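You operate a simulated robot arm through the tools that you are given. There is no shell and no other tool. Be economical: measure what you need, move in short steps, check, and stop when the job is done.

You are at the controls of a simulated two-armed robot. One attempt, no reset.

JOB
Open the left sink door, take the short jug from the left cupboard under the basin and put it on the top of the island bench and shut the door again. Put one of the filter cans from the top of the island bench on the grey mat by the basin. Put one of the cartons from the slate bench on the brown bench. Put the clear tank that says "95" from the speckled bench in the steel basket and the clear tank that says "65" on the slate bench. Put one of the labels from the top of the grey bench on the code card. Take the job card and put it on the cream tray. Any order will do. Set down upright: short jug, filter can, carton, clear tank.
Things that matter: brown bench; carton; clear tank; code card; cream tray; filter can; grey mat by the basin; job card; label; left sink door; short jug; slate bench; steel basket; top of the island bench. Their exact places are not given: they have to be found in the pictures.

The check looks at the end state, three seconds after you hand in, the way a careful person would. Anything else that was tipped, shoved, dropped, spilled or broken makes it a failure.

ROBOT AND FRAMES
Two 7-joint arms with two-finger grippers on one trunk, on a base that drives. Base frame: it is fixed to the floor where the robot stands at the start and does not move with it; the origin is under the middle of the robot, x ahead of it, y to its left, z up. Readings come in m, degrees, newtons and seconds.
The left shoulder is at the start at [0.025, 0.215, 1.181], the right one opposite. Places, roughly: brown bench [-1.6, 1.4, 0.9]; carton [-1.25, 2.75, 1]; clear tank [-3.75, 2, 1]; code card [-4.5, 3.75, 0.75]; cream tray (16x12x3 cm) [-4.2, 1.9, 0.9]; filter can [-2, -0.25, 1]; grey mat by the basin (42x20 cm) [0.52, -0.72, 0.88]; job card [-6.75, 3.25, 1]; label [-4.75, 3.75, 0.75]; left sink door [0.4, 0.2, 0.4]; short jug (9x14x11 cm) [0.5, 0.2, 0.3]; slate bench [-1.2, 2.6, 0.9]; steel basket (26x24x17 cm) [-4, 2.1, 0.9]; top of the island bench [-1.6, -0.8, 0.9]. Payload 2.2 kg a hand.
The TCP of each hand is the grasp point between the finger pads, 0.019 m short of the fingertips. In the tool frame z runs along the fingers and y along their closing line. The gripper opens to 0.116 m. The gripper's body begins 0.07 m behind the TCP.
Orientation is that of the tool frame in the base frame, as a unit quaternion [w, x, y, z]. With the fingers straight down and closing along the base's y, the tool's x points along the base's -x, its y along +y and its z along -z.

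CONTROLS
- The arms move only by the tool nudge_tool. It takes "left_moves", "right_moves" or both (then of equal length, played together; a hand with none holds still); each is one flat list of numbers, 7 for each row, row after row: the closure, from 0 (fully open) to 1 (shut), then the shift along the base's x, y, z in m, then the turn, a rotation vector about the base's x, y, z in degrees. In form: [jaw, dx, dy, dz, rx, ry, rz, jaw, dx, dy, dz, rx, ry, rz, ...]. A call has 1 to 8 rows; each row shifts and turns the commanded pose from where the row before left it. Rows are played at 5 a second. More than 0.05 m and 8.6 degrees between two rows, or a gripper value outside its range, and nothing of the call is played. A pose out of reach is approached as far as the arm can. The call stops where the force on the tool passes 40 N (or 10 N more than at its start, if that is more) or the arm is blocked; 0.2 s more then pass. The fingers move at their own pace and stop on an object; they squeeze with about 43 N. The grip force told is the motor's: it shows also when the fingers shut on nothing. Time passes only in rows, and 0.2 s behind the last, so rows that do not move let the fingers close. The reply holds the time, the measured pose of the TCP, the force on the tool along the base axes, the opening and the grip force, in the units named above and with some noise, with the torque about the TCP (base axes, N m) and any sound that the robot's microphone picked up, and new pictures: "show" is both (left out), scene, wrist or none (wrist: the cameras of the hands that moved).
- Cameras (640 x 400 px; columns grow to the right, rows downward): "scene" is now at [0.1146, 0.0027, 1.3203]; the picture's right is [0.03, -1.00, -0.00], its down [-0.83, -0.03, -0.55] and it looks along [0.55, 0.02, -0.84] (base axes); focal length 214 px, centre (320, 200). "left" rides on the left gripper at [0.069, 0.015, -0.097] in its tool frame; the picture's right is [-0.21, 0.98, 0.00], its down [-0.76, -0.17, -0.63] and it looks along [-0.62, -0.14, 0.77] (tool axes); focal length 251 px, centre (320, 200). "right" rides on the right gripper at [0.069, -0.015, -0.097] in its tool frame; the picture's right is [0.21, 0.98, 0.00], its down [-0.76, 0.17, -0.63] and it looks along [-0.62, 0.14, 0.77] (tool axes); focal length 251 px, centre (320, 200).
- move_column(by): slides the trunk up (or, below 0, down) by that many m; the arms and the scene camera ride with it, the base frame stays. It gives what a move gives, with no picture.
- drive_base(legs): drives the robot by 1 to 6 legs, each [ahead, left, turn to the left] in m, m and degrees, along the robot's own axes; the way and the turn of a leg run together, so that a leg with both is an arc; at most 1.5 m and 180 degrees a leg. The arms and the cameras ride along, it lands a little off, and it stops where it bumps. It gives what a move gives, and a new picture of the scene camera.
- turn_head(pan, tilt): turns the head with the scene camera to pan (to the left, within 80 degrees either way) and tilt (down, from -29 to 69), counted from straight ahead of the robot. It gives what a move gives, and a new picture of the scene camera.
- locate(camera, pixels): there is no depth. For up to 12 entries [column, row, z] of the newest picture of that camera ("zoom" is the newest enlarged one), the place [x, y] in the base frame at which the ray of that pixel passes the height z, good to about 0.002 m. The clock stands still meanwhile.
- zoom(camera, box): a new picture of the part [left, top, right, bottom] of that camera's present view, enlarged. The clock stands still meanwhile.
- job_done(): hands the job in; it is judged then, once.

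Keep the steps short. Do not move on a guess: measure, check each grasp and each placing, and mend mistakes. In all there are 322 turns and 360 pictures (those below and enlarged ones count). Leave the grippers open and the arms clear of the work at the hand-in unless told otherwise, and finish with a single line.

The tools are called as name(argument=value, ...) on one line, values as JSON. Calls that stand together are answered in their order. nudge_tool: Moves the arms, as the interface text tells. Its arguments: {"type":"object","properties":{"left_moves":{"type":"array","items":{"type":"number"}},"right_moves":{"type":"array","items":{"type":"number"}},"show":{"type":"string","enum":["both","scene","wrist","none"]}},"required":[]} The other tools are called the same way: move_column (by) slides the trunk up or down; drive_base (legs) drives the base; turn_head (pan, tilt) turns the head that bears the scene camera; locate (camera, pixels) gives the place at which the rays of pixels pass given heights; zoom (camera, box) takes an enlarged picture of a part of a camera's view; job_done () hands the job in.

At the start:

```text
t: 0.0
left_eef_pos: [0.5809, 0.2518, 1.082]
left_tcp_rot: [-0.001, 0.0, 1.0, 0.0]
left_ft_force: [0.6, 0.8, 0.0]
left_wrist_torque: [-0.03, 0.03, 0.0]
left_finger_gap: 0.1159
left_gripper_force: 0.1
right_eef_pos: [0.4444, -0.1676, 1.1603]
right_tcp_rot: [0.001, 0.0, 1.0, 0.0]
right_ft_force: [-0.6, 0.4, 0.0]
right_wrist_torque: [0.0, -0.01, -0.03]
right_finger_gap: 0.1159
right_gripper_force: 0.0
trunk travel left (down, up): [-0.325, 0.165]
robot x, y, heading: [-0.0019, -0.0006, -0.1]
head pan, tilt: [1.8, 56.4]
```

scene: 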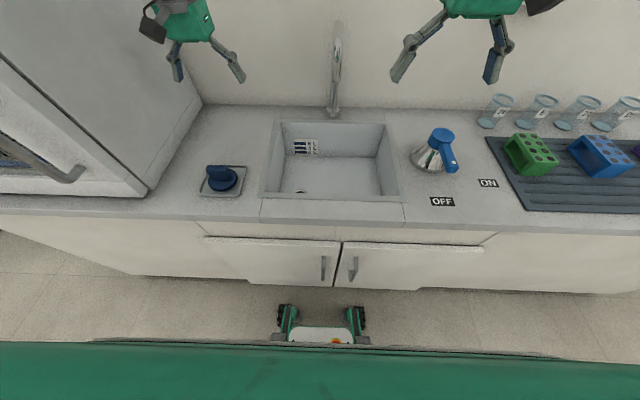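
right: 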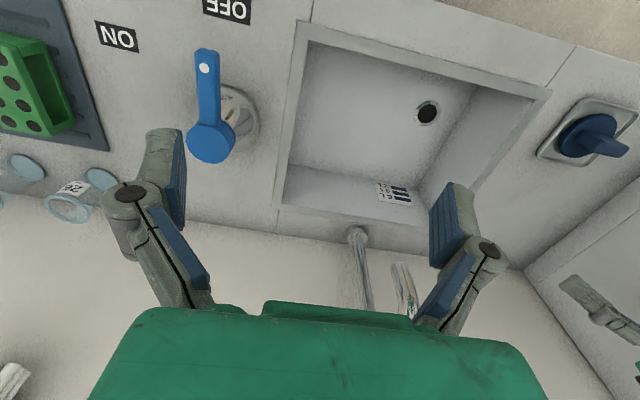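
left: 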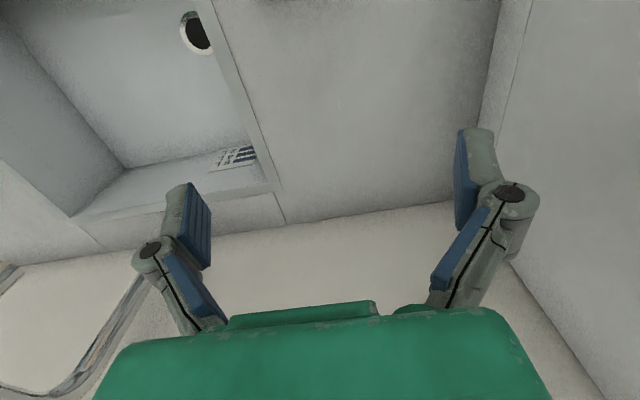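

The sink is ahead, with the doors below it and the grey mat with racks at its right. I'll look around first.

zoom(camera="scene", box=[180, 80, 640, 300])

turn_head(pan=-60, tilt=30)

```text
1.39 times, centred on (410, 190) of scene
```

zoom: 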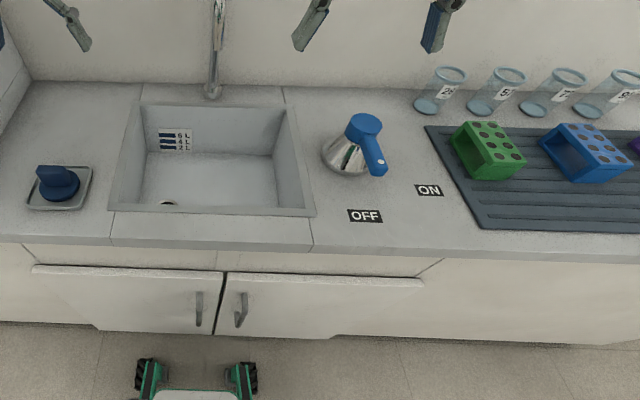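

```text
t: 1.3
left_eef_pos: [0.5769, 0.251, 1.0836]
left_tcp_rot: [0.001, 0.0, 1.0, 0.0]
left_ft_force: [0.1, 0.5, 0.0]
left_wrist_torque: [0.0, 0.0, 0.0]
left_finger_gap: 0.1158
left_gripper_force: 0.1
right_eef_pos: [0.4389, -0.1675, 1.1632]
right_tcp_rot: [0.001, 0.0, 1.0, 0.0]
right_ft_force: [0.8, 0.6, 0.1]
right_wrist_torque: [-0.05, 0.05, -0.01]
right_finger_gap: 0.1161
right_gripper_force: 0.0
trunk travel left (down, up): [-0.325, 0.165]
robot x, y, heading: [0.0015, 0.0023, 0.3]
head pan, tilt: [-60.0, 30.0]
```

scene: 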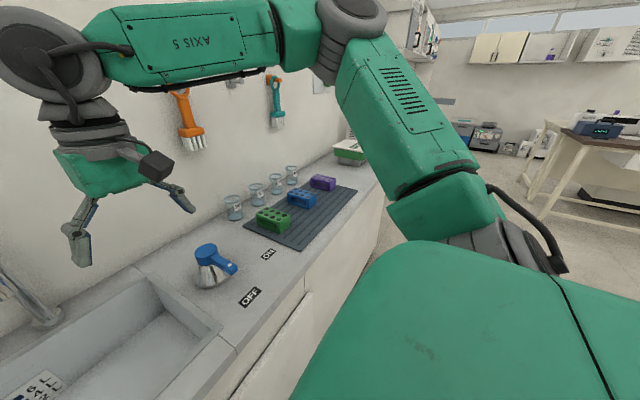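

Drive back 0.45 m to look at the doors.

drive_base(legs=[[-0.45, 0, 0]])

turn_head(pan=0, tilt=50)

```text
t: 4.1
left_eef_pos: [0.1225, 0.2518, 1.0834]
left_tcp_rot: [0.001, 0.001, 1.0, 0.0]
left_ft_force: [0.7, 0.2, -0.9]
left_wrist_torque: [0.01, -0.01, -0.01]
left_finger_gap: 0.1158
left_gripper_force: 0.1
right_eef_pos: [-0.0152, -0.1669, 1.1621]
right_tcp_rot: [0.002, 0.002, 1.0, 0.0]
right_ft_force: [-0.6, 0.3, 0.8]
right_wrist_torque: [0.0, -0.01, 0.02]
right_finger_gap: 0.1159
right_gripper_force: 0.0
trunk travel left (down, up): [-0.325, 0.165]
robot x, y, heading: [-0.4537, 0.0032, -0.2]
head pan, tilt: [-60.0, 30.0]
```

scene: 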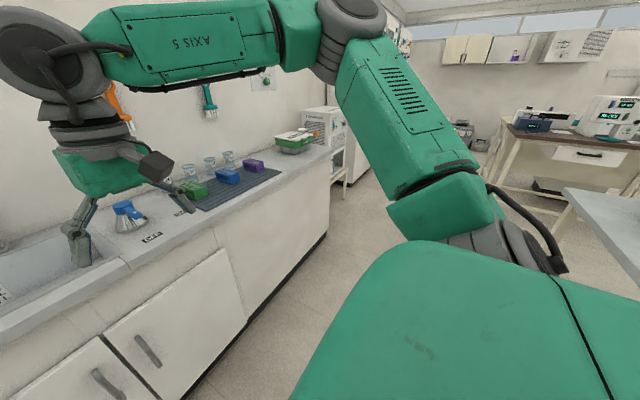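

```text
t: 5.4
left_eef_pos: [0.1184, 0.2512, 1.0859]
left_tcp_rot: [0.002, 0.001, 1.0, -0.001]
left_ft_force: [-0.1, 0.1, -0.1]
left_wrist_torque: [-0.03, 0.01, -0.01]
left_finger_gap: 0.1159
left_gripper_force: 0.0
right_eef_pos: [-0.0196, -0.168, 1.1644]
right_tcp_rot: [0.004, 0.002, 1.0, 0.0]
right_ft_force: [0.4, -0.5, -0.4]
right_wrist_torque: [0.0, 0.01, 0.02]
right_finger_gap: 0.116
right_gripper_force: 0.0
trunk travel left (down, up): [-0.325, 0.165]
robot x, y, heading: [-0.4553, 0.0025, -0.4]
head pan, tilt: [0.0, 50.0]
```

scene: 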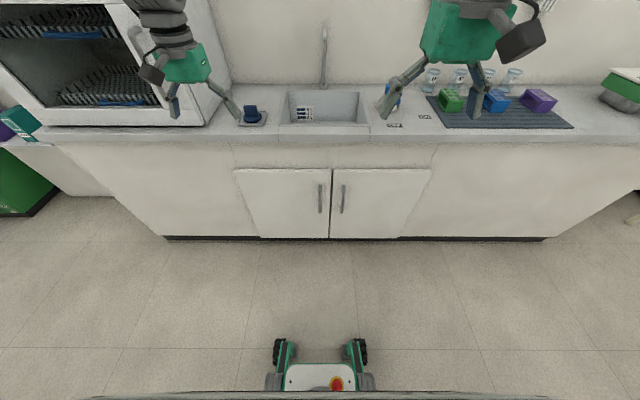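

Measure door and handles: counter edge (300,140) at z 0.88, toe line (300,240) at z 0.0, and door points.

locate(camera="scene", pixels=[[300, 137, 0.88], [300, 240, 0.0], [300, 236, 0.08], [321, 186, 0.6], [321, 186, 0.55], [321, 212, 0.4], [321, 212, 0.35], [235, 170, 0.7], [329, 170, 0.7]])

zoom(camera="scene", box=[220, 80, 440, 250])

```text
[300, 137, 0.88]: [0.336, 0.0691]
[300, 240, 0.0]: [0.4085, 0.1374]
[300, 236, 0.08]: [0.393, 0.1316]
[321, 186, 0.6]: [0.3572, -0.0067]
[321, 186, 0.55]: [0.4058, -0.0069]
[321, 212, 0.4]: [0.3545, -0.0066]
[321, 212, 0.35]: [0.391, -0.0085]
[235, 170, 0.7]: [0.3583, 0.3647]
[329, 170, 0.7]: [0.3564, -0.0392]
```

```text
2.35 times, centred on (330, 165) of scene
```

zoom: 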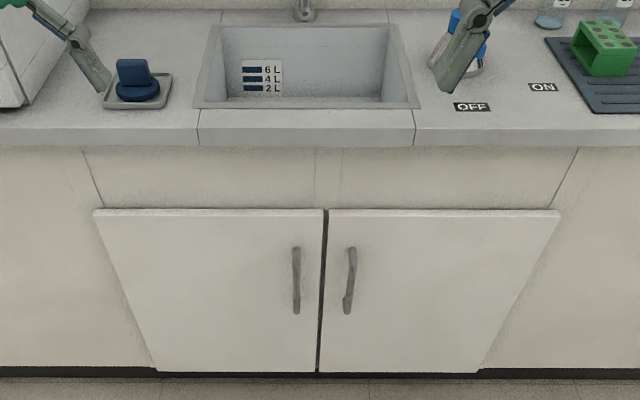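

The left door spans about y −0.04..0.36 with its handle by y≈0. I lower the trunk, then turn the left hand so that the fingers point forward.

move_column(by=-0.3)

nudge_tool(left_moves=[0, 0, 0, 0, 0, -8.5, 0, 0, 0, 0, 0, 0, -8.5, 0, 0, 0, 0, 0, 0, -8.5, 0, 0, 0, 0, 0, 0, -8.5, 0, 0, 0, 0, 0, 0, -8.5, 0, 0, 0, 0, 0, 0, -8.5, 0, 0, 0, 0, 0, 0, -8.5, 0], show="none")

nudge_tool(left_moves=[0, 0, 0, 0, 0, -8.5, 0, 0, 0, 0, 0, 0, -8.5, 0, 0, 0, 0, 0, 0, -8.5, 0, 0, 0, 0, 0, 0, -5, 0], show="both")

```text
t: 8.4
left_eef_pos: [0.1178, 0.2506, 0.7868]
left_tcp_rot: [0.004, 0.001, 1.0, 0.0]
left_ft_force: [0.1, -0.2, 0.0]
left_wrist_torque: [0.01, 0.02, -0.04]
left_finger_gap: 0.1157
left_gripper_force: 0.1
right_eef_pos: [-0.0201, -0.1681, 0.8648]
right_tcp_rot: [0.004, 0.002, 1.0, 0.0]
right_ft_force: [0.2, -0.3, 0.4]
right_wrist_torque: [0.01, 0.04, 0.03]
right_finger_gap: 0.1162
right_gripper_force: 0.1
trunk travel left (down, up): [-0.025, 0.465]
robot x, y, heading: [-0.4558, 0.0001, -0.0]
head pan, tilt: [0.0, 50.0]
```

```text
t: 10.0
left_eef_pos: [0.1177, 0.2514, 0.7866]
left_tcp_rot: [0.5, 0.001, 0.866, 0.001]
left_ft_force: [-0.2, 0.6, 0.1]
left_wrist_torque: [-0.02, 0.01, 0.01]
left_finger_gap: 0.1158
left_gripper_force: 0.1
right_eef_pos: [-0.0192, -0.1677, 0.8659]
right_tcp_rot: [0.003, 0.002, 1.0, 0.0]
right_ft_force: [-0.2, 0.2, 1.5]
right_wrist_torque: [0.0, -0.01, -0.02]
right_finger_gap: 0.1165
right_gripper_force: 0.1
trunk travel left (down, up): [-0.025, 0.465]
robot x, y, heading: [-0.4559, 0.0007, -0.1]
head pan, tilt: [0.0, 50.0]
```

```text
t: 11.0
left_eef_pos: [0.1177, 0.2518, 0.7871]
left_tcp_rot: [0.709, 0.001, 0.705, 0.001]
left_ft_force: [-1.0, -0.4, 0.7]
left_wrist_torque: [0.01, 0.0, 0.02]
left_finger_gap: 0.1159
left_gripper_force: 0.0
right_eef_pos: [-0.0201, -0.169, 0.8629]
right_tcp_rot: [0.004, 0.001, 1.0, 0.0]
right_ft_force: [0.3, -0.5, 0.0]
right_wrist_torque: [0.0, 0.02, -0.03]
right_finger_gap: 0.1159
right_gripper_force: 0.0
trunk travel left (down, up): [-0.025, 0.465]
robot x, y, heading: [-0.4559, -0.0, -0.1]
head pan, tilt: [0.0, 50.0]
```

scene: 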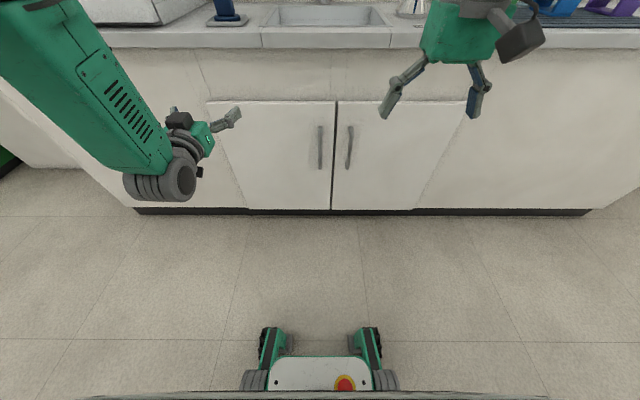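
left: 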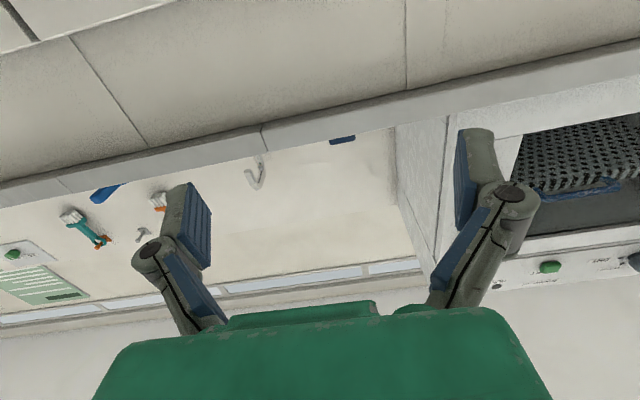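

Triangulate the handle from this lower view: top (321,127), bottom (321,169).

locate(camera="scene", pixels=[[321, 127, 0.6], [321, 127, 0.55], [321, 169, 0.4], [321, 169, 0.35], [207, 101, 0.7], [207, 101, 0.65], [334, 101, 0.7], [334, 101, 0.65], [334, 209, 0.1], [334, 209, 0.15]])

zoom(camera="scene", box=[240, 80, 420, 220])

```text
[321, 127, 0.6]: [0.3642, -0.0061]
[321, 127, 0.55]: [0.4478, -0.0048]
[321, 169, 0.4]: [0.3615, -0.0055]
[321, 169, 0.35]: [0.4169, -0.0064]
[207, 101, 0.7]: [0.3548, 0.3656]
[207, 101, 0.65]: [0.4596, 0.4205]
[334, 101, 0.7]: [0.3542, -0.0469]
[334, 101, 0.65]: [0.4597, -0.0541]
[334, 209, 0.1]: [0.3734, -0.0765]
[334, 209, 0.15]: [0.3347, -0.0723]
```

```text
2.86 times, centred on (330, 150) of scene
```

zoom: 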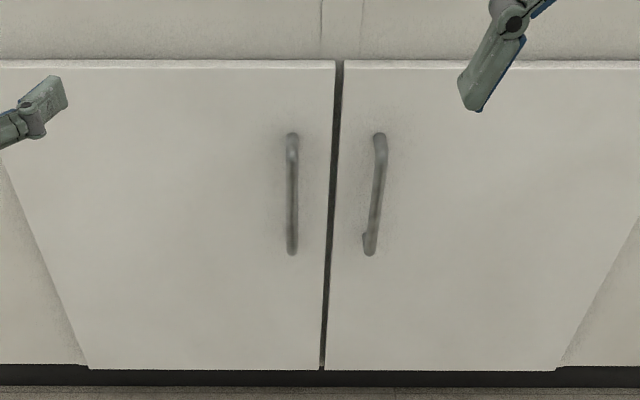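

Handle bar at about (0.34, −0.006), z 0.42–0.61. I bring the left hand in front of it, jaws half open.

nudge_tool(left_moves=[0.45, 0.015, -0.032, -0.0346, 0, 0, 0, 0.45, 0.015, -0.032, -0.0346, 0, 0, 0, 0.45, 0.015, -0.032, -0.0346, 0, 0, 0, 0.45, 0.015, -0.032, -0.0346, 0, 0, 0, 0.45, 0.015, -0.032, -0.0346, 0, 0, 0, 0.45, 0.015, -0.032, -0.0346, 0, 0, 0, 0.45, 0.015, -0.032, -0.0346, 0, 0, 0, 0.45, 0.015, -0.032, -0.0346, 0, 0, 0])

```text
t: 12.8
left_eef_pos: [0.2384, -0.006, 0.5085]
left_tcp_rot: [0.709, 0.001, 0.705, 0.002]
left_ft_force: [0.9, -0.4, 0.6]
left_wrist_torque: [-0.01, 0.02, 0.01]
left_finger_gap: 0.0637
left_gripper_force: 0.1
right_eef_pos: [-0.0207, -0.1686, 0.8635]
right_tcp_rot: [0.004, 0.003, 1.0, 0.0]
right_ft_force: [0.3, 0.6, -0.2]
right_wrist_torque: [-0.01, 0.02, -0.01]
right_finger_gap: 0.116
right_gripper_force: 0.1
trunk travel left (down, up): [-0.025, 0.465]
robot x, y, heading: [-0.4539, 0.0004, -0.0]
head pan, tilt: [0.0, 50.0]
```

scene: 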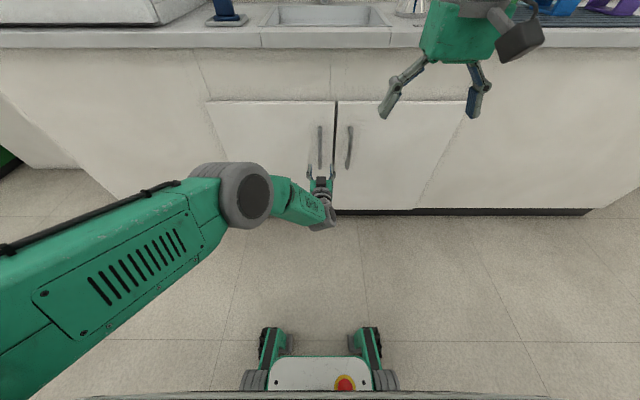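
left: 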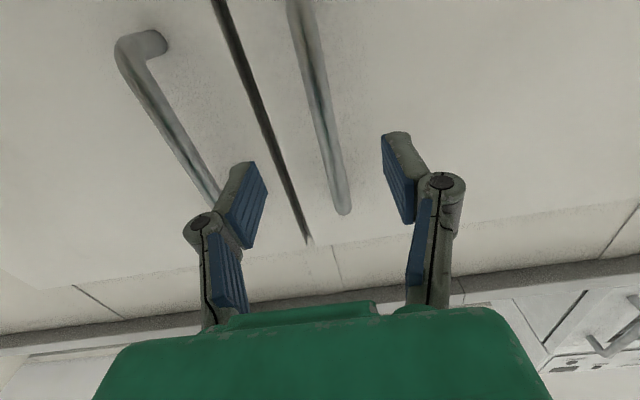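

The handle lies between the fingers. Advance 0.09 m.

nudge_tool(left_moves=[0.45, 0.03, 0, 0, 0, 0, 0, 0.45, 0.03, 0, 0, 0, 0, 0, 0.45, 0.025, 0, 0, 0, 0, 0], show="wrist")

```text
t: 13.6
left_eef_pos: [0.3083, 0.0084, 0.5211]
left_tcp_rot: [0.708, 0.002, 0.706, 0.0]
left_ft_force: [-0.1, 0.1, -0.1]
left_wrist_torque: [-0.01, 0.03, -0.04]
left_finger_gap: 0.064
left_gripper_force: 0.1
left hand out of reach, approached as far as the arm can: row 2, 3
right_eef_pos: [-0.0201, -0.1674, 0.8637]
right_tcp_rot: [0.004, 0.001, 1.0, 0.0]
right_ft_force: [-0.9, 0.2, -0.5]
right_wrist_torque: [0.02, 0.01, 0.0]
right_finger_gap: 0.1159
right_gripper_force: 0.0
trunk travel left (down, up): [-0.025, 0.465]
robot x, y, heading: [-0.4528, 0.0022, -0.2]
head pan, tilt: [0.0, 50.0]
```

left: 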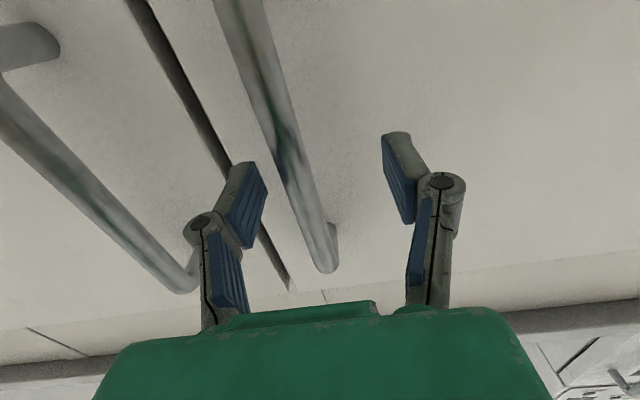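

Out of reach; pull back and drive closer by 0.1 m.

nudge_tool(left_moves=[0.45, -0.045, 0, 0, 0, 0, 0, 0.45, -0.045, 0, 0, 0, 0, 0], show="none")

drive_base(legs=[[0.1, 0, 0]])

zoom(camera="left", box=[0, 0, 640, 400])

```text
t: 14.2
left_eef_pos: [0.2167, 0.0099, 0.5241]
left_tcp_rot: [0.709, 0.001, 0.705, 0.001]
left_ft_force: [-0.7, -1.0, 0.8]
left_wrist_torque: [0.01, 0.0, 0.02]
left_finger_gap: 0.0642
left_gripper_force: 0.0
right_eef_pos: [-0.0202, -0.168, 0.8636]
right_tcp_rot: [0.004, 0.001, 1.0, 0.001]
right_ft_force: [-0.5, 0.6, 0.8]
right_wrist_torque: [-0.02, -0.02, -0.01]
right_finger_gap: 0.116
right_gripper_force: 0.1
trunk travel left (down, up): [-0.025, 0.465]
robot x, y, heading: [-0.4558, 0.0012, -0.1]
head pan, tilt: [0.0, 50.0]
```

```text
t: 15.3
left_eef_pos: [0.3175, 0.01, 0.5219]
left_tcp_rot: [0.709, 0.002, 0.705, 0.001]
left_ft_force: [0.0, 0.2, -0.6]
left_wrist_torque: [-0.02, -0.05, -0.03]
left_finger_gap: 0.0638
left_gripper_force: 0.1
right_eef_pos: [0.0811, -0.1699, 0.8633]
right_tcp_rot: [0.002, 0.003, 1.0, 0.0]
right_ft_force: [0.1, 0.4, 0.1]
right_wrist_torque: [-0.01, 0.0, -0.01]
right_finger_gap: 0.1161
right_gripper_force: 0.0
trunk travel left (down, up): [-0.025, 0.465]
robot x, y, heading: [-0.3597, -0.0011, 0.0]
head pan, tilt: [0.0, 50.0]
```

scene: 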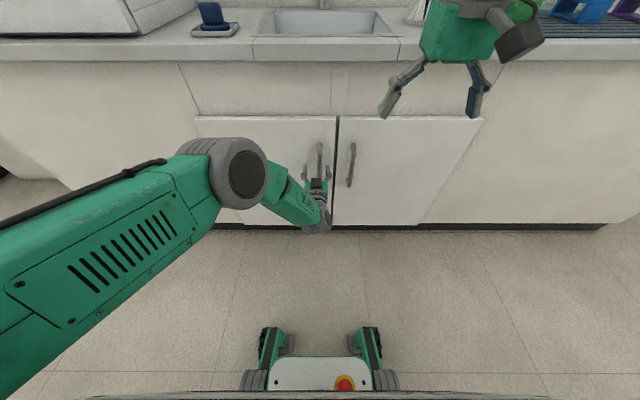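

```text
1.00 times, centred on (320, 200) of left (not enlarged: the box is as wide or as high as the picture)
```

zoom: 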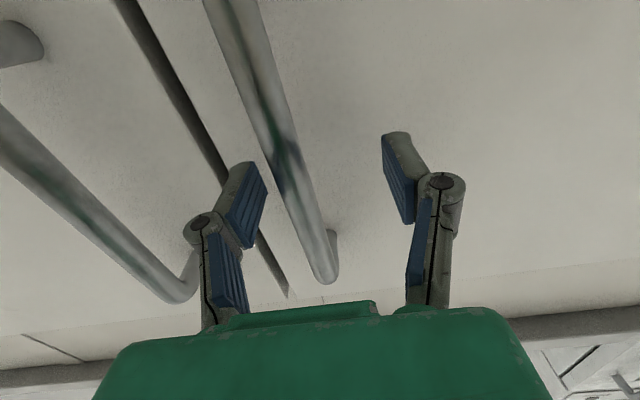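

Nearly at the handle (bar between columns 270–330). Shift right 0.013, forward 0.01, then close.

nudge_tool(left_moves=[0.45, 0.006, -0.013, -0.01, 0, 0, 0, 0.7, 0.006, 0, 0, 0, 0, 0, 1, 0, 0, 0, 0, 0, 0, 1, 0, 0, 0, 0, 0, 0, 1, 0, 0, 0, 0, 0, 0], show="wrist")

```text
t: 16.5
left_eef_pos: [0.3263, -0.0022, 0.515]
left_tcp_rot: [0.71, 0.0, 0.704, 0.001]
left_ft_force: [0.5, 7.0, -0.3]
left_wrist_torque: [-0.1, -0.09, -0.03]
left_finger_gap: 0.0062
left_gripper_force: 28.8
right_eef_pos: [0.0779, -0.1684, 0.8654]
right_tcp_rot: [0.004, 0.003, 1.0, 0.0]
right_ft_force: [-0.1, 0.2, 0.5]
right_wrist_torque: [0.01, -0.01, 0.03]
right_finger_gap: 0.116
right_gripper_force: 0.0
trunk travel left (down, up): [-0.025, 0.465]
robot x, y, heading: [-0.3572, -0.0006, -0.1]
head pan, tilt: [0.0, 50.0]
```

left: 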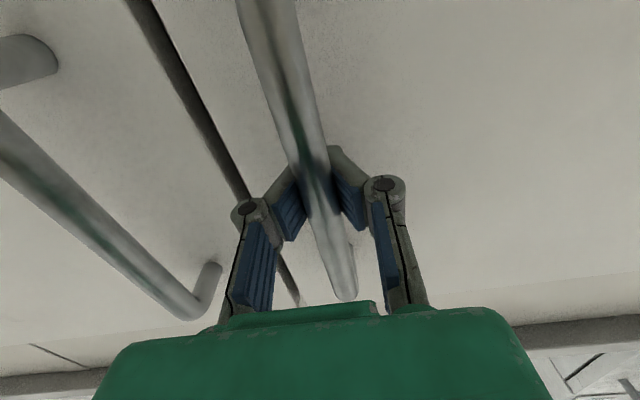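

Handle gripped. Pull along the hinge arc, turning the hand a little with it.

nudge_tool(left_moves=[1, -0.0222, 0.0035, 0, 0, 0, -3, 1, -0.0222, 0.0041, 0, 0, 0, -3, 1, -0.0216, 0.006, 0, 0, 0, -3, 1, -0.0216, 0.007, 0, 0, 0, -3], show="scene")

```text
t: 17.5
left_eef_pos: [0.239, 0.0193, 0.5158]
left_tcp_rot: [0.706, 0.074, 0.7, -0.073]
left_ft_force: [6.2, 14.8, -0.5]
left_wrist_torque: [0.08, 0.36, -0.13]
left_finger_gap: 0.0061
left_gripper_force: 28.6
right_eef_pos: [0.0766, -0.1654, 0.8651]
right_tcp_rot: [0.003, 0.002, 1.0, -0.001]
right_ft_force: [0.0, 0.3, 0.1]
right_wrist_torque: [-0.01, -0.03, -0.01]
right_finger_gap: 0.116
right_gripper_force: 0.0
trunk travel left (down, up): [-0.025, 0.465]
robot x, y, heading: [-0.3567, 0.0034, -0.1]
head pan, tilt: [0.0, 50.0]
```

scene: 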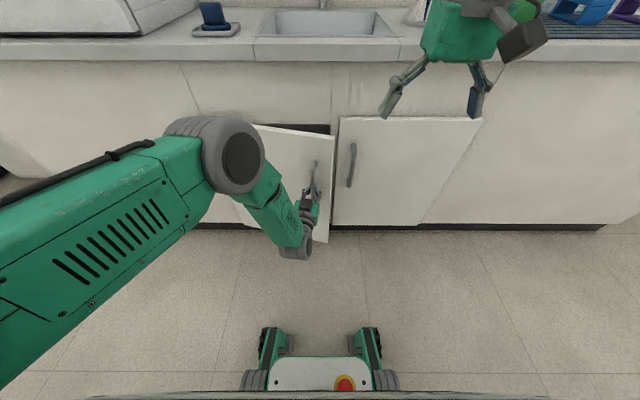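

The door opens. Continue along the arc, with a bit more +y since the side force is +15 N.

nudge_tool(left_moves=[1, -0.0206, 0.012, 0, 0, 0, -4, 1, -0.0206, 0.011, 0, 0, 0, -4, 1, -0.0194, 0.0116, 0, 0, 0, -4, 1, -0.0194, 0.0116, 0, 0, 0, -4, 1, -0.0178, 0.0138, 0, 0, 0, -4, 1, -0.0178, 0.0138, 0, 0, 0, -4], show="scene")

```text
t: 18.9
left_eef_pos: [0.1216, 0.0913, 0.5149]
left_tcp_rot: [0.675, 0.219, 0.669, -0.22]
left_ft_force: [0.6, -0.6, -0.4]
left_wrist_torque: [0.01, 0.02, 0.01]
left_finger_gap: 0.0001
left_gripper_force: 28.3
right_eef_pos: [0.0755, -0.1678, 0.8665]
right_tcp_rot: [0.005, 0.002, 1.0, 0.0]
right_ft_force: [-0.1, -0.3, 0.7]
right_wrist_torque: [0.0, 0.0, 0.02]
right_finger_gap: 0.1158
right_gripper_force: 0.0
trunk travel left (down, up): [-0.025, 0.465]
robot x, y, heading: [-0.3563, -0.0006, -0.2]
head pan, tilt: [0.0, 50.0]
```

scene: 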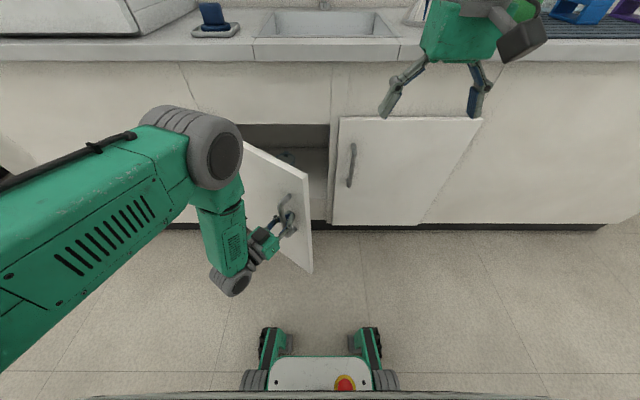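

The grip slipped with the door ~35° open. I'll retract the left hand and use the right hand to push the door from inside: turn the right hand forward.

nudge_tool(left_moves=[0.5, -0.04, 0.02, 0, 0, 0, 0, 0.5, -0.03, 0.03, 0.02, 0, 0, 0, 0.5, -0.01, 0.04, 0.02, 0, 0, 0, 0.5, 0, 0.04, 0.02, 0, 0, 0], show="none")

nudge_tool(right_moves=[1, 0, 0, 0, 0, -8.5, 0, 1, 0, 0, 0, 0, -8.5, 0, 1, 0, 0, 0, 0, -8.5, 0, 1, 0, 0, 0, 0, -8.5, 0, 1, 0, 0, 0, 0, -8.5, 0, 1, 0, 0, 0, 0, -8.5, 0, 1, 0, 0, 0, 0, -8.5, 0], show="none")

nudge_tool(right_moves=[1, 0, 0, -0.04, 0, -8.5, 0, 1, 0, 0, -0.04, 0, -8.5, 0, 1, 0, 0, -0.04, 0, -8.5, 0, 1, 0, 0, -0.04, 0, -5, 0, 1, 0, 0, -0.04, 0, 0, 0, 1, 0, 0, -0.04, 0, 0, 0, 1, 0, 0, -0.04, 0, 0, 0, 1, 0, 0, -0.04, 0, 0, 0], show="both")

```text
t: 19.9
left_eef_pos: [0.0437, 0.2209, 0.5757]
left_tcp_rot: [0.676, 0.218, 0.668, -0.22]
left_ft_force: [-0.2, 0.6, -0.5]
left_wrist_torque: [0.02, 0.04, -0.03]
left_finger_gap: 0.058
left_gripper_force: 0.0
right_eef_pos: [0.0766, -0.1682, 0.8659]
right_tcp_rot: [0.005, 0.003, 1.0, -0.001]
right_ft_force: [0.7, 0.0, 0.2]
right_wrist_torque: [0.0, 0.0, -0.01]
right_finger_gap: 0.1158
right_gripper_force: 0.1
trunk travel left (down, up): [-0.025, 0.465]
robot x, y, heading: [-0.3555, 0.0025, -0.4]
head pan, tilt: [0.0, 50.0]
```

```text
t: 21.5
left_eef_pos: [0.0423, 0.2217, 0.5749]
left_tcp_rot: [0.677, 0.217, 0.668, -0.22]
left_ft_force: [-0.3, -0.3, -0.9]
left_wrist_torque: [0.01, -0.01, -0.03]
left_finger_gap: 0.0583
left_gripper_force: 0.0
right_eef_pos: [0.0773, -0.1651, 0.866]
right_tcp_rot: [0.502, 0.002, 0.865, 0.001]
right_ft_force: [0.4, 0.0, 0.1]
right_wrist_torque: [0.04, -0.02, 0.0]
right_finger_gap: 0.0
right_gripper_force: 28.6
trunk travel left (down, up): [-0.025, 0.465]
robot x, y, heading: [-0.3557, -0.0017, -0.1]
head pan, tilt: [0.0, 50.0]
```

```text
t: 23.3
left_eef_pos: [0.0432, 0.2215, 0.574]
left_tcp_rot: [0.675, 0.219, 0.669, -0.221]
left_ft_force: [0.3, -0.2, -0.2]
left_wrist_torque: [-0.03, 0.03, -0.02]
left_finger_gap: 0.0583
left_gripper_force: 0.1
right_eef_pos: [0.1019, -0.152, 0.5468]
right_tcp_rot: [0.711, 0.002, 0.703, 0.001]
right_ft_force: [-0.5, -0.2, -0.5]
right_wrist_torque: [-0.02, -0.01, 0.02]
right_finger_gap: 0.0
right_gripper_force: 28.5
right hand out of reach, approached as far as the arm can: row 1, 2
trunk travel left (down, up): [-0.025, 0.465]
robot x, y, heading: [-0.3567, 0.0048, -0.2]
head pan, tilt: [0.0, 50.0]
```

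scene: 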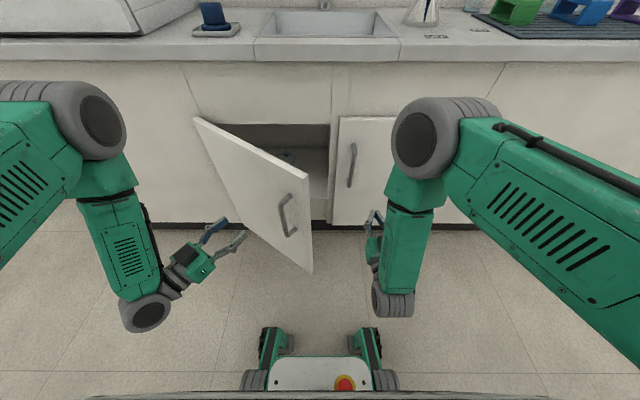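
right: 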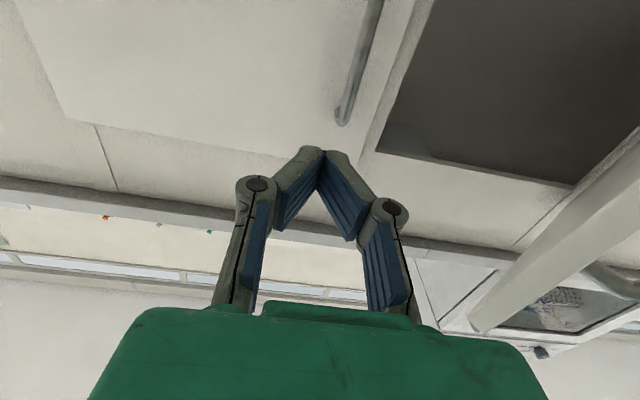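

Raise the left hand above the door top, and bring the right hand in, turning it left to push the inner face.

nudge_tool(left_moves=[0.5, -0.01, 0.01, 0.045, 0, 0, 0, 0.5, -0.01, 0.01, 0.045, 0, 0, 0, 0.5, -0.01, 0.01, 0.045, 0, 0, 0, 0.5, -0.01, 0.01, 0.045, 0, 0, 0, 0.5, -0.01, 0.01, 0.045, 0, 0, 0, 0.5, -0.01, 0.01, 0.045, 0, 0, 0, 0.5, -0.01, 0.01, 0.045, 0, 0, 0], right_moves=[1, 0.014, 0, -0.003, 0, 0, 8.3, 1, 0.014, 0, -0.003, 0, 0, 8.3, 1, 0.014, 0, -0.003, 0, 0, 8.3, 1, 0.014, 0, -0.003, 0, 0, 8.3, 1, 0.014, 0, -0.003, 0, 0, 8.3, 1, 0.014, 0.01, -0.003, 0, 0, 8.3, 1, 0.014, 0.01, -0.003, 0, 0, 8.3], show="scene")

```text
t: 24.9
left_eef_pos: [0.0474, 0.3392, 0.8459]
left_tcp_rot: [0.675, 0.22, 0.669, -0.221]
left_ft_force: [1.2, -0.2, -0.6]
left_wrist_torque: [0.02, -0.01, -0.03]
left_finger_gap: 0.058
left_gripper_force: 0.1
left hand out of reach, approached as far as the arm can: row 3, 4, 5, 6, 7
right_eef_pos: [0.2004, -0.1328, 0.5245]
right_tcp_rot: [0.62, -0.34, 0.616, 0.347]
right_ft_force: [-0.1, 0.0, -0.3]
right_wrist_torque: [-0.01, -0.02, -0.02]
right_finger_gap: 0.0
right_gripper_force: 28.6
trunk travel left (down, up): [-0.025, 0.465]
robot x, y, heading: [-0.3536, 0.0016, -0.3]
head pan, tilt: [0.0, 50.0]
```

scene: 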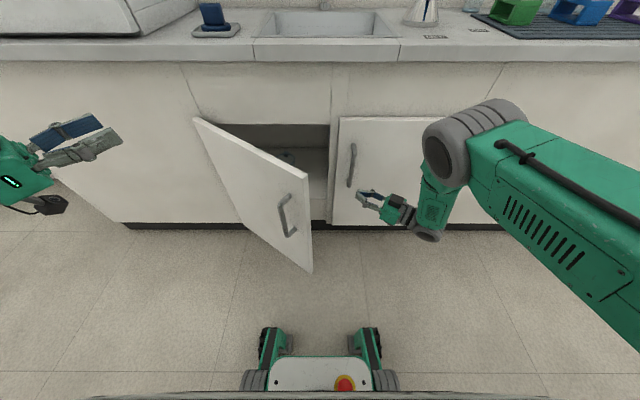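

Sweep the right hand to +y to push the door further open.

nudge_tool(right_moves=[1, 0.0, 0.045, 0, 0, 0, 0, 1, 0, 0.045, 0, 0, 0, 0, 1, 0, 0.045, 0, 0, 0, 0, 1, 0, 0.045, 0, 0, 0, 0, 1, 0, 0.04, 0, 0, 0, 0, 1, 0, 0.04, 0, 0, 0, 0, 1, 0, 0.04, 0, 0, 0, 0, 1, 0, 0.04, 0, 0, 0, 0], show="scene")

```text
t: 26.7
left_eef_pos: [0.049, 0.3409, 0.8464]
left_tcp_rot: [0.676, 0.218, 0.668, -0.221]
left_ft_force: [-1.2, -0.9, 0.0]
left_wrist_torque: [-0.01, -0.01, 0.01]
left_finger_gap: 0.058
left_gripper_force: 0.0
right_eef_pos: [0.2006, 0.2085, 0.5227]
right_tcp_rot: [0.621, -0.339, 0.617, 0.345]
right_ft_force: [0.2, 0.3, -0.5]
right_wrist_torque: [0.03, -0.01, -0.02]
right_finger_gap: 0.0
right_gripper_force: 28.3
trunk travel left (down, up): [-0.025, 0.465]
robot x, y, heading: [-0.354, -0.0018, -0.2]
head pan, tilt: [0.0, 50.0]
```

scene: 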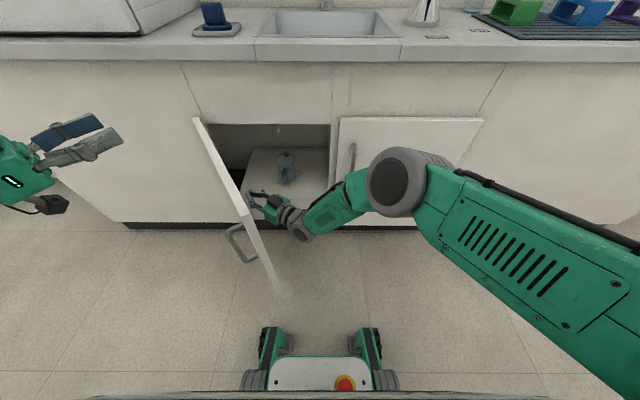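

Works; the jug shows at (285,165). Push on by 0.14 m.

nudge_tool(right_moves=[1, 0.0, 0.04, 0, 0, 0, 0, 1, 0, 0.04, 0, 0, 0, 0, 1, 0, 0.04, 0, 0, 0, 0, 1, 0, 0.02, 0, 0, 0, 0], show="scene")

```text
t: 27.9
left_eef_pos: [0.0477, 0.3387, 0.8484]
left_tcp_rot: [0.676, 0.22, 0.668, -0.22]
left_ft_force: [0.0, -0.2, 0.5]
left_wrist_torque: [-0.05, -0.01, -0.04]
left_finger_gap: 0.0579
left_gripper_force: 0.1
right_eef_pos: [0.2072, 0.2893, 0.5217]
right_tcp_rot: [0.622, -0.34, 0.622, 0.332]
right_ft_force: [0.0, -0.1, 0.4]
right_wrist_torque: [0.03, -0.01, 0.0]
right_finger_gap: 0.0
right_gripper_force: 29.0
right hand out of reach, approached as far as the arm can: row 3, 4
trunk travel left (down, up): [-0.025, 0.465]
robot x, y, heading: [-0.3582, -0.0006, -0.3]
head pan, tilt: [0.0, 50.0]
stopped in row 4 (right hand): the arm was blocked; the commanded pose is now the measured one
```

scene: 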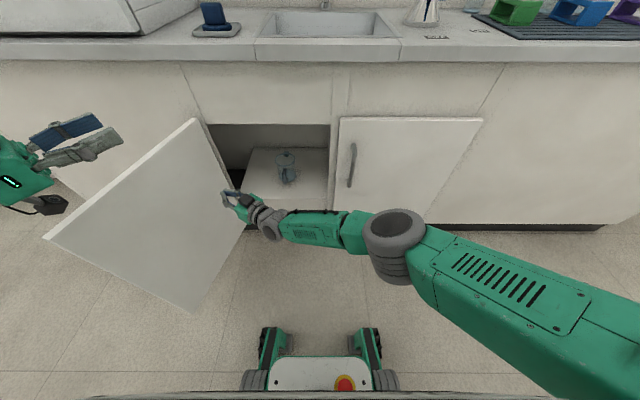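

The door stands wide open. Retract the right hand to the right and zoom at the jug.

nudge_tool(right_moves=[0, -0.01, -0.04, 0, 0, 0, -8, 0, -0.01, -0.04, 0, 0, 0, -8, 0, -0.01, -0.04, 0, 0, 0, -8, 0, -0.01, -0.04, 0, 0, 0, -8, 0, -0.01, -0.04, 0, 0, 0, -8, 0, -0.01, -0.04, 0, 0, 0, -8, 0, -0.01, -0.04, 0, 0, 0, -8], show="none")

turn_head(pan=14, tilt=38)

zoom(camera="scene", box=[260, 160, 400, 260])

```text
t: 29.5
left_eef_pos: [0.0468, 0.3378, 0.8469]
left_tcp_rot: [0.676, 0.22, 0.668, -0.219]
left_ft_force: [-0.4, -0.4, 0.5]
left_wrist_torque: [0.03, 0.04, 0.02]
left_finger_gap: 0.0582
left_gripper_force: 0.1
right_eef_pos: [0.1352, 0.0084, 0.5228]
right_tcp_rot: [0.705, -0.007, 0.709, -0.001]
right_ft_force: [0.0, -0.7, 0.0]
right_wrist_torque: [0.01, 0.0, 0.03]
right_finger_gap: 0.1157
right_gripper_force: 0.1
trunk travel left (down, up): [-0.025, 0.465]
robot x, y, heading: [-0.3548, 0.002, -0.2]
head pan, tilt: [0.0, 50.0]
```

```text
t: 30.3
left_eef_pos: [0.0458, 0.3386, 0.8473]
left_tcp_rot: [0.676, 0.22, 0.668, -0.22]
left_ft_force: [0.5, 0.2, 0.2]
left_wrist_torque: [0.03, -0.03, -0.03]
left_finger_gap: 0.058
left_gripper_force: 0.0
right_eef_pos: [0.1351, 0.0088, 0.5238]
right_tcp_rot: [0.705, -0.009, 0.709, 0.0]
right_ft_force: [-0.8, 0.5, 0.6]
right_wrist_torque: [-0.01, 0.0, 0.02]
right_finger_gap: 0.1162
right_gripper_force: 0.1
trunk travel left (down, up): [-0.025, 0.465]
robot x, y, heading: [-0.3557, 0.0011, -0.3]
head pan, tilt: [14.0, 38.0]
```

scene: 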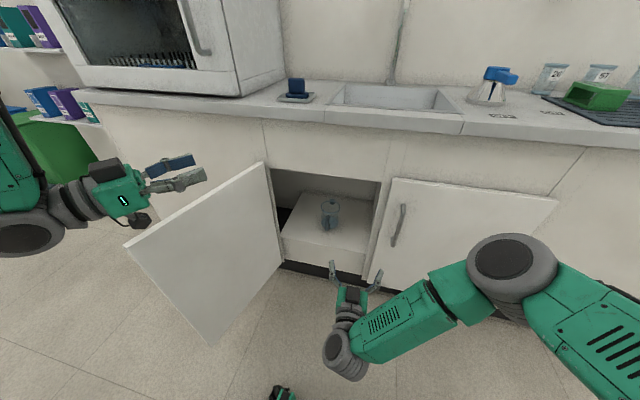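

```text
4.00 times, centred on (330, 210) of scene
```

zoom: 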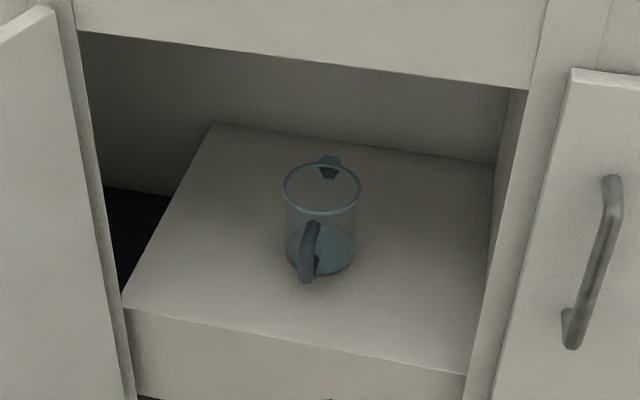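

Find the shelf height: front edge (335,243); jug base and rim too.

locate(camera="scene", pixels=[[335, 243, 0.2], [335, 243, 0.25], [335, 243, 0.3], [340, 222, 0.2], [340, 222, 0.25], [340, 222, 0.3], [340, 207, 0.3], [340, 207, 0.35], [340, 207, 0.4]])

zoom(camera="right", box=[0, 0, 640, 400])

```text
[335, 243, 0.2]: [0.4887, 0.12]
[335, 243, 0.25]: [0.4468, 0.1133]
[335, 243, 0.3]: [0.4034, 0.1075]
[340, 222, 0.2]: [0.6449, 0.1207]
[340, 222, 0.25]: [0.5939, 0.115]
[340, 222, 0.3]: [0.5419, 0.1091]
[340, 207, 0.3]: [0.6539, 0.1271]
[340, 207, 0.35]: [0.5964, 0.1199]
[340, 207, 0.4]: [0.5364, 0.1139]
```

```text
1.00 times, centred on (320, 200) of right (not enlarged: the box is as wide or as high as the picture)
```

zoom: 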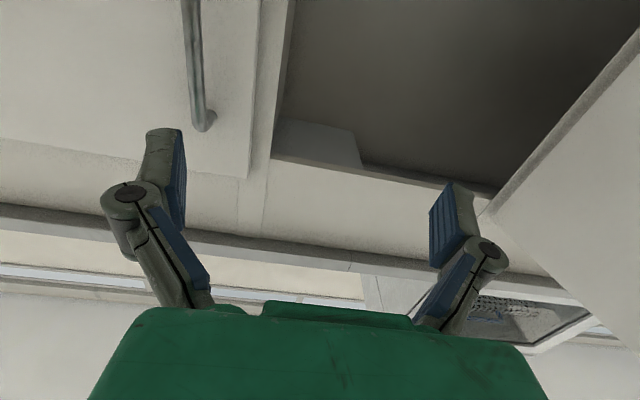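

Parallax check: raise the trunk 0.15 m and measure again.

move_column(by=0.15)

turn_head(pan=14, tilt=45)

zoom(camera="scene", box=[260, 160, 400, 260])

```text
t: 32.0
left_eef_pos: [0.0463, 0.3397, 0.9966]
left_tcp_rot: [0.676, 0.219, 0.669, -0.219]
left_ft_force: [0.2, 1.1, 0.8]
left_wrist_torque: [0.01, 0.01, -0.01]
left_finger_gap: 0.058
left_gripper_force: 0.1
right_eef_pos: [0.1357, 0.0081, 0.6718]
right_tcp_rot: [0.705, -0.007, 0.709, -0.001]
right_ft_force: [0.8, 0.1, 0.2]
right_wrist_torque: [-0.02, -0.01, 0.0]
right_finger_gap: 0.1158
right_gripper_force: 0.2
trunk travel left (down, up): [-0.175, 0.315]
robot x, y, heading: [-0.3542, -0.0022, -0.0]
head pan, tilt: [14.0, 38.0]
```

```text
t: 32.7
left_eef_pos: [0.0462, 0.3398, 0.9969]
left_tcp_rot: [0.676, 0.22, 0.668, -0.22]
left_ft_force: [0.1, -0.1, -0.3]
left_wrist_torque: [0.01, 0.01, -0.01]
left_finger_gap: 0.058
left_gripper_force: 0.1
right_eef_pos: [0.1357, 0.0093, 0.672]
right_tcp_rot: [0.705, -0.008, 0.709, 0.0]
right_ft_force: [-0.5, -0.4, 0.8]
right_wrist_torque: [0.04, 0.0, -0.03]
right_finger_gap: 0.1162
right_gripper_force: 0.0
trunk travel left (down, up): [-0.175, 0.315]
robot x, y, heading: [-0.3571, 0.0013, -0.1]
head pan, tilt: [14.0, 45.0]
```

scene: 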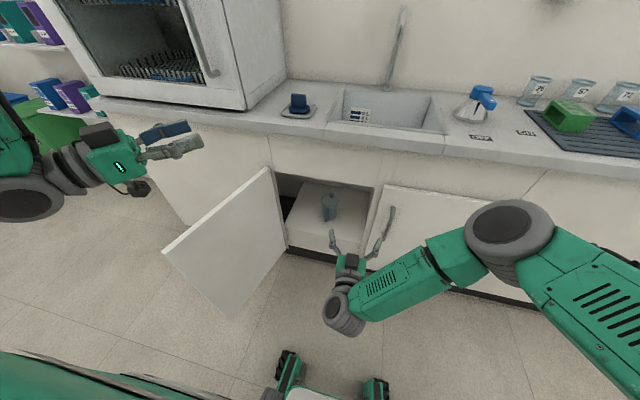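

```text
4.00 times, centred on (330, 210) of scene
```

zoom: 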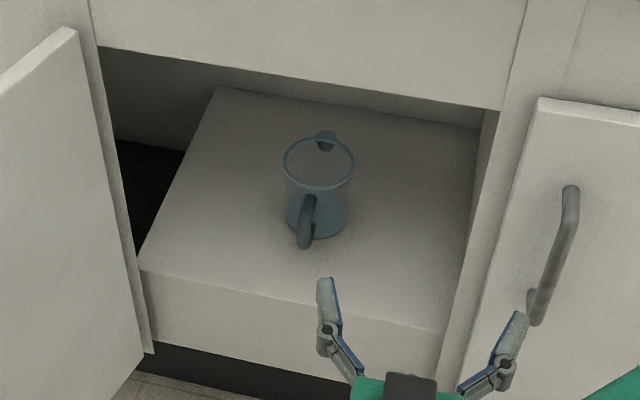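

locate(camera="zoom", pixels=[[300, 299, 0.2], [300, 299, 0.25], [300, 299, 0.3], [318, 216, 0.2], [318, 216, 0.25], [318, 216, 0.3], [318, 162, 0.35], [318, 162, 0.4], [323, 135, 0.4], [303, 245, 0.3], [283, 165, 0.4], [355, 165, 0.4]])

```text
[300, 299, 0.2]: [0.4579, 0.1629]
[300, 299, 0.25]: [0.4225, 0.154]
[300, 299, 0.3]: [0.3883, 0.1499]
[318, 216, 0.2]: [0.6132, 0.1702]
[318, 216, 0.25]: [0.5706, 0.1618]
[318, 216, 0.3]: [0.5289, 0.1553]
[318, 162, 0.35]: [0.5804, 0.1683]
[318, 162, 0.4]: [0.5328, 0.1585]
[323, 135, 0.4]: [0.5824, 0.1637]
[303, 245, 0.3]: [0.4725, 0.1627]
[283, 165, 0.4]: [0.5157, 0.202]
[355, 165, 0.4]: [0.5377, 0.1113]
```

Jug: base on a shelf at z≈0.31, centre ≈(0.522,0.157), handle toward me. I'll grasp with the right hand tilted 45° down. Lower the trunk, tilt the right hand and retract it, then drive closer.

move_column(by=-0.15)

nudge_tool(right_moves=[0, -0.02, 0.008, 0.01, 0, 7.5, 0, 0, -0.02, 0.008, 0.01, 0, 7.5, 0, 0, -0.02, 0.008, 0.01, 0, 7.5, 0, 0, -0.02, 0.008, 0.01, 0, 7.5, 0, 0, -0.02, 0.008, 0.01, 0, 7.5, 0, 0, -0.02, 0.008, 0.01, 0, 7.5, 0], show="none")

turn_head(pan=10, tilt=50)

```text
t: 34.5
left_eef_pos: [0.0458, 0.3386, 0.8468]
left_tcp_rot: [0.676, 0.221, 0.668, -0.221]
left_ft_force: [-0.6, 0.0, 0.3]
left_wrist_torque: [0.01, 0.02, 0.01]
left_finger_gap: 0.0581
left_gripper_force: 0.1
right_eef_pos: [0.1356, 0.009, 0.524]
right_tcp_rot: [0.705, -0.007, 0.709, -0.001]
right_ft_force: [0.5, -0.8, -0.1]
right_wrist_torque: [0.04, 0.01, 0.02]
right_finger_gap: 0.116
right_gripper_force: 0.2
trunk travel left (down, up): [-0.025, 0.465]
robot x, y, heading: [-0.3552, -0.0032, -0.1]
head pan, tilt: [14.0, 45.0]
```

```text
t: 35.9
left_eef_pos: [0.0461, 0.3385, 0.8479]
left_tcp_rot: [0.677, 0.22, 0.667, -0.22]
left_ft_force: [0.5, 0.1, 0.3]
left_wrist_torque: [0.03, -0.03, 0.01]
left_finger_gap: 0.058
left_gripper_force: 0.1
right_eef_pos: [0.0144, 0.0561, 0.5837]
right_tcp_rot: [0.379, -0.007, 0.925, 0.003]
right_ft_force: [-0.7, -0.5, 0.4]
right_wrist_torque: [0.0, -0.02, 0.0]
right_finger_gap: 0.1161
right_gripper_force: 0.1
trunk travel left (down, up): [-0.025, 0.465]
robot x, y, heading: [-0.3534, -0.0011, -0.1]
head pan, tilt: [14.0, 45.0]
```

```text
t: 36.5
left_eef_pos: [0.0463, 0.3387, 0.848]
left_tcp_rot: [0.676, 0.219, 0.669, -0.219]
left_ft_force: [0.5, -0.3, -0.8]
left_wrist_torque: [0.0, -0.02, 0.01]
left_finger_gap: 0.0579
left_gripper_force: 0.0
right_eef_pos: [0.0161, 0.0561, 0.5818]
right_tcp_rot: [0.379, -0.007, 0.925, 0.003]
right_ft_force: [-0.2, 0.4, -0.5]
right_wrist_torque: [0.0, 0.04, 0.01]
right_finger_gap: 0.1159
right_gripper_force: 0.1
trunk travel left (down, up): [-0.025, 0.465]
robot x, y, heading: [-0.3557, -0.0003, -0.0]
head pan, tilt: [10.0, 50.0]
```

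scene: 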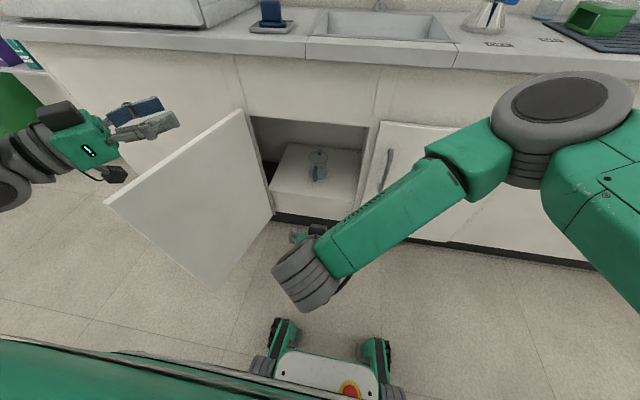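

Check the right elbow position before driving; retract the left hand meanwhile.

locate(camera="scene", pixels=[[565, 80, 0.85], [565, 80, 0.75], [565, 80, 0.65], [300, 290, 0.6]])

nudge_tool(left_moves=[0.5, -0.03, 0.01, 0.0, 0, 0, 0, 0.5, -0.03, 0.01, 0, 0, 0, 0, 0.5, -0.03, 0.01, 0, 0, 0, 0, 0.5, -0.03, 0.01, 0, 0, 0, 0], show="scene")

```text
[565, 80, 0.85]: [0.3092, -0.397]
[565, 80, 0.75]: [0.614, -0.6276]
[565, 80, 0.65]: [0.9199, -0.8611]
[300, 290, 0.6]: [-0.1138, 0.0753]
```

```text
t: 37.5
left_eef_pos: [-0.0456, 0.4136, 0.8407]
left_tcp_rot: [0.676, 0.221, 0.667, -0.222]
left_ft_force: [0.0, 0.2, 0.5]
left_wrist_torque: [0.05, -0.02, -0.01]
left_finger_gap: 0.0583
left_gripper_force: 0.0
left hand out of reach, approached as far as the arm can: row 1, 2, 3, 4
right_eef_pos: [0.0152, 0.0564, 0.5829]
right_tcp_rot: [0.38, -0.008, 0.925, 0.003]
right_ft_force: [-1.1, 0.6, -0.5]
right_wrist_torque: [-0.02, 0.01, 0.0]
right_finger_gap: 0.1159
right_gripper_force: 0.1
trunk travel left (down, up): [-0.025, 0.465]
robot x, y, heading: [-0.3568, 0.0004, 0.1]
head pan, tilt: [10.0, 50.0]
```

scene: 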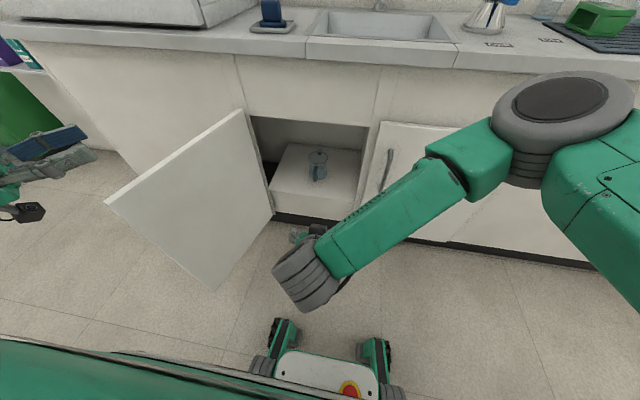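

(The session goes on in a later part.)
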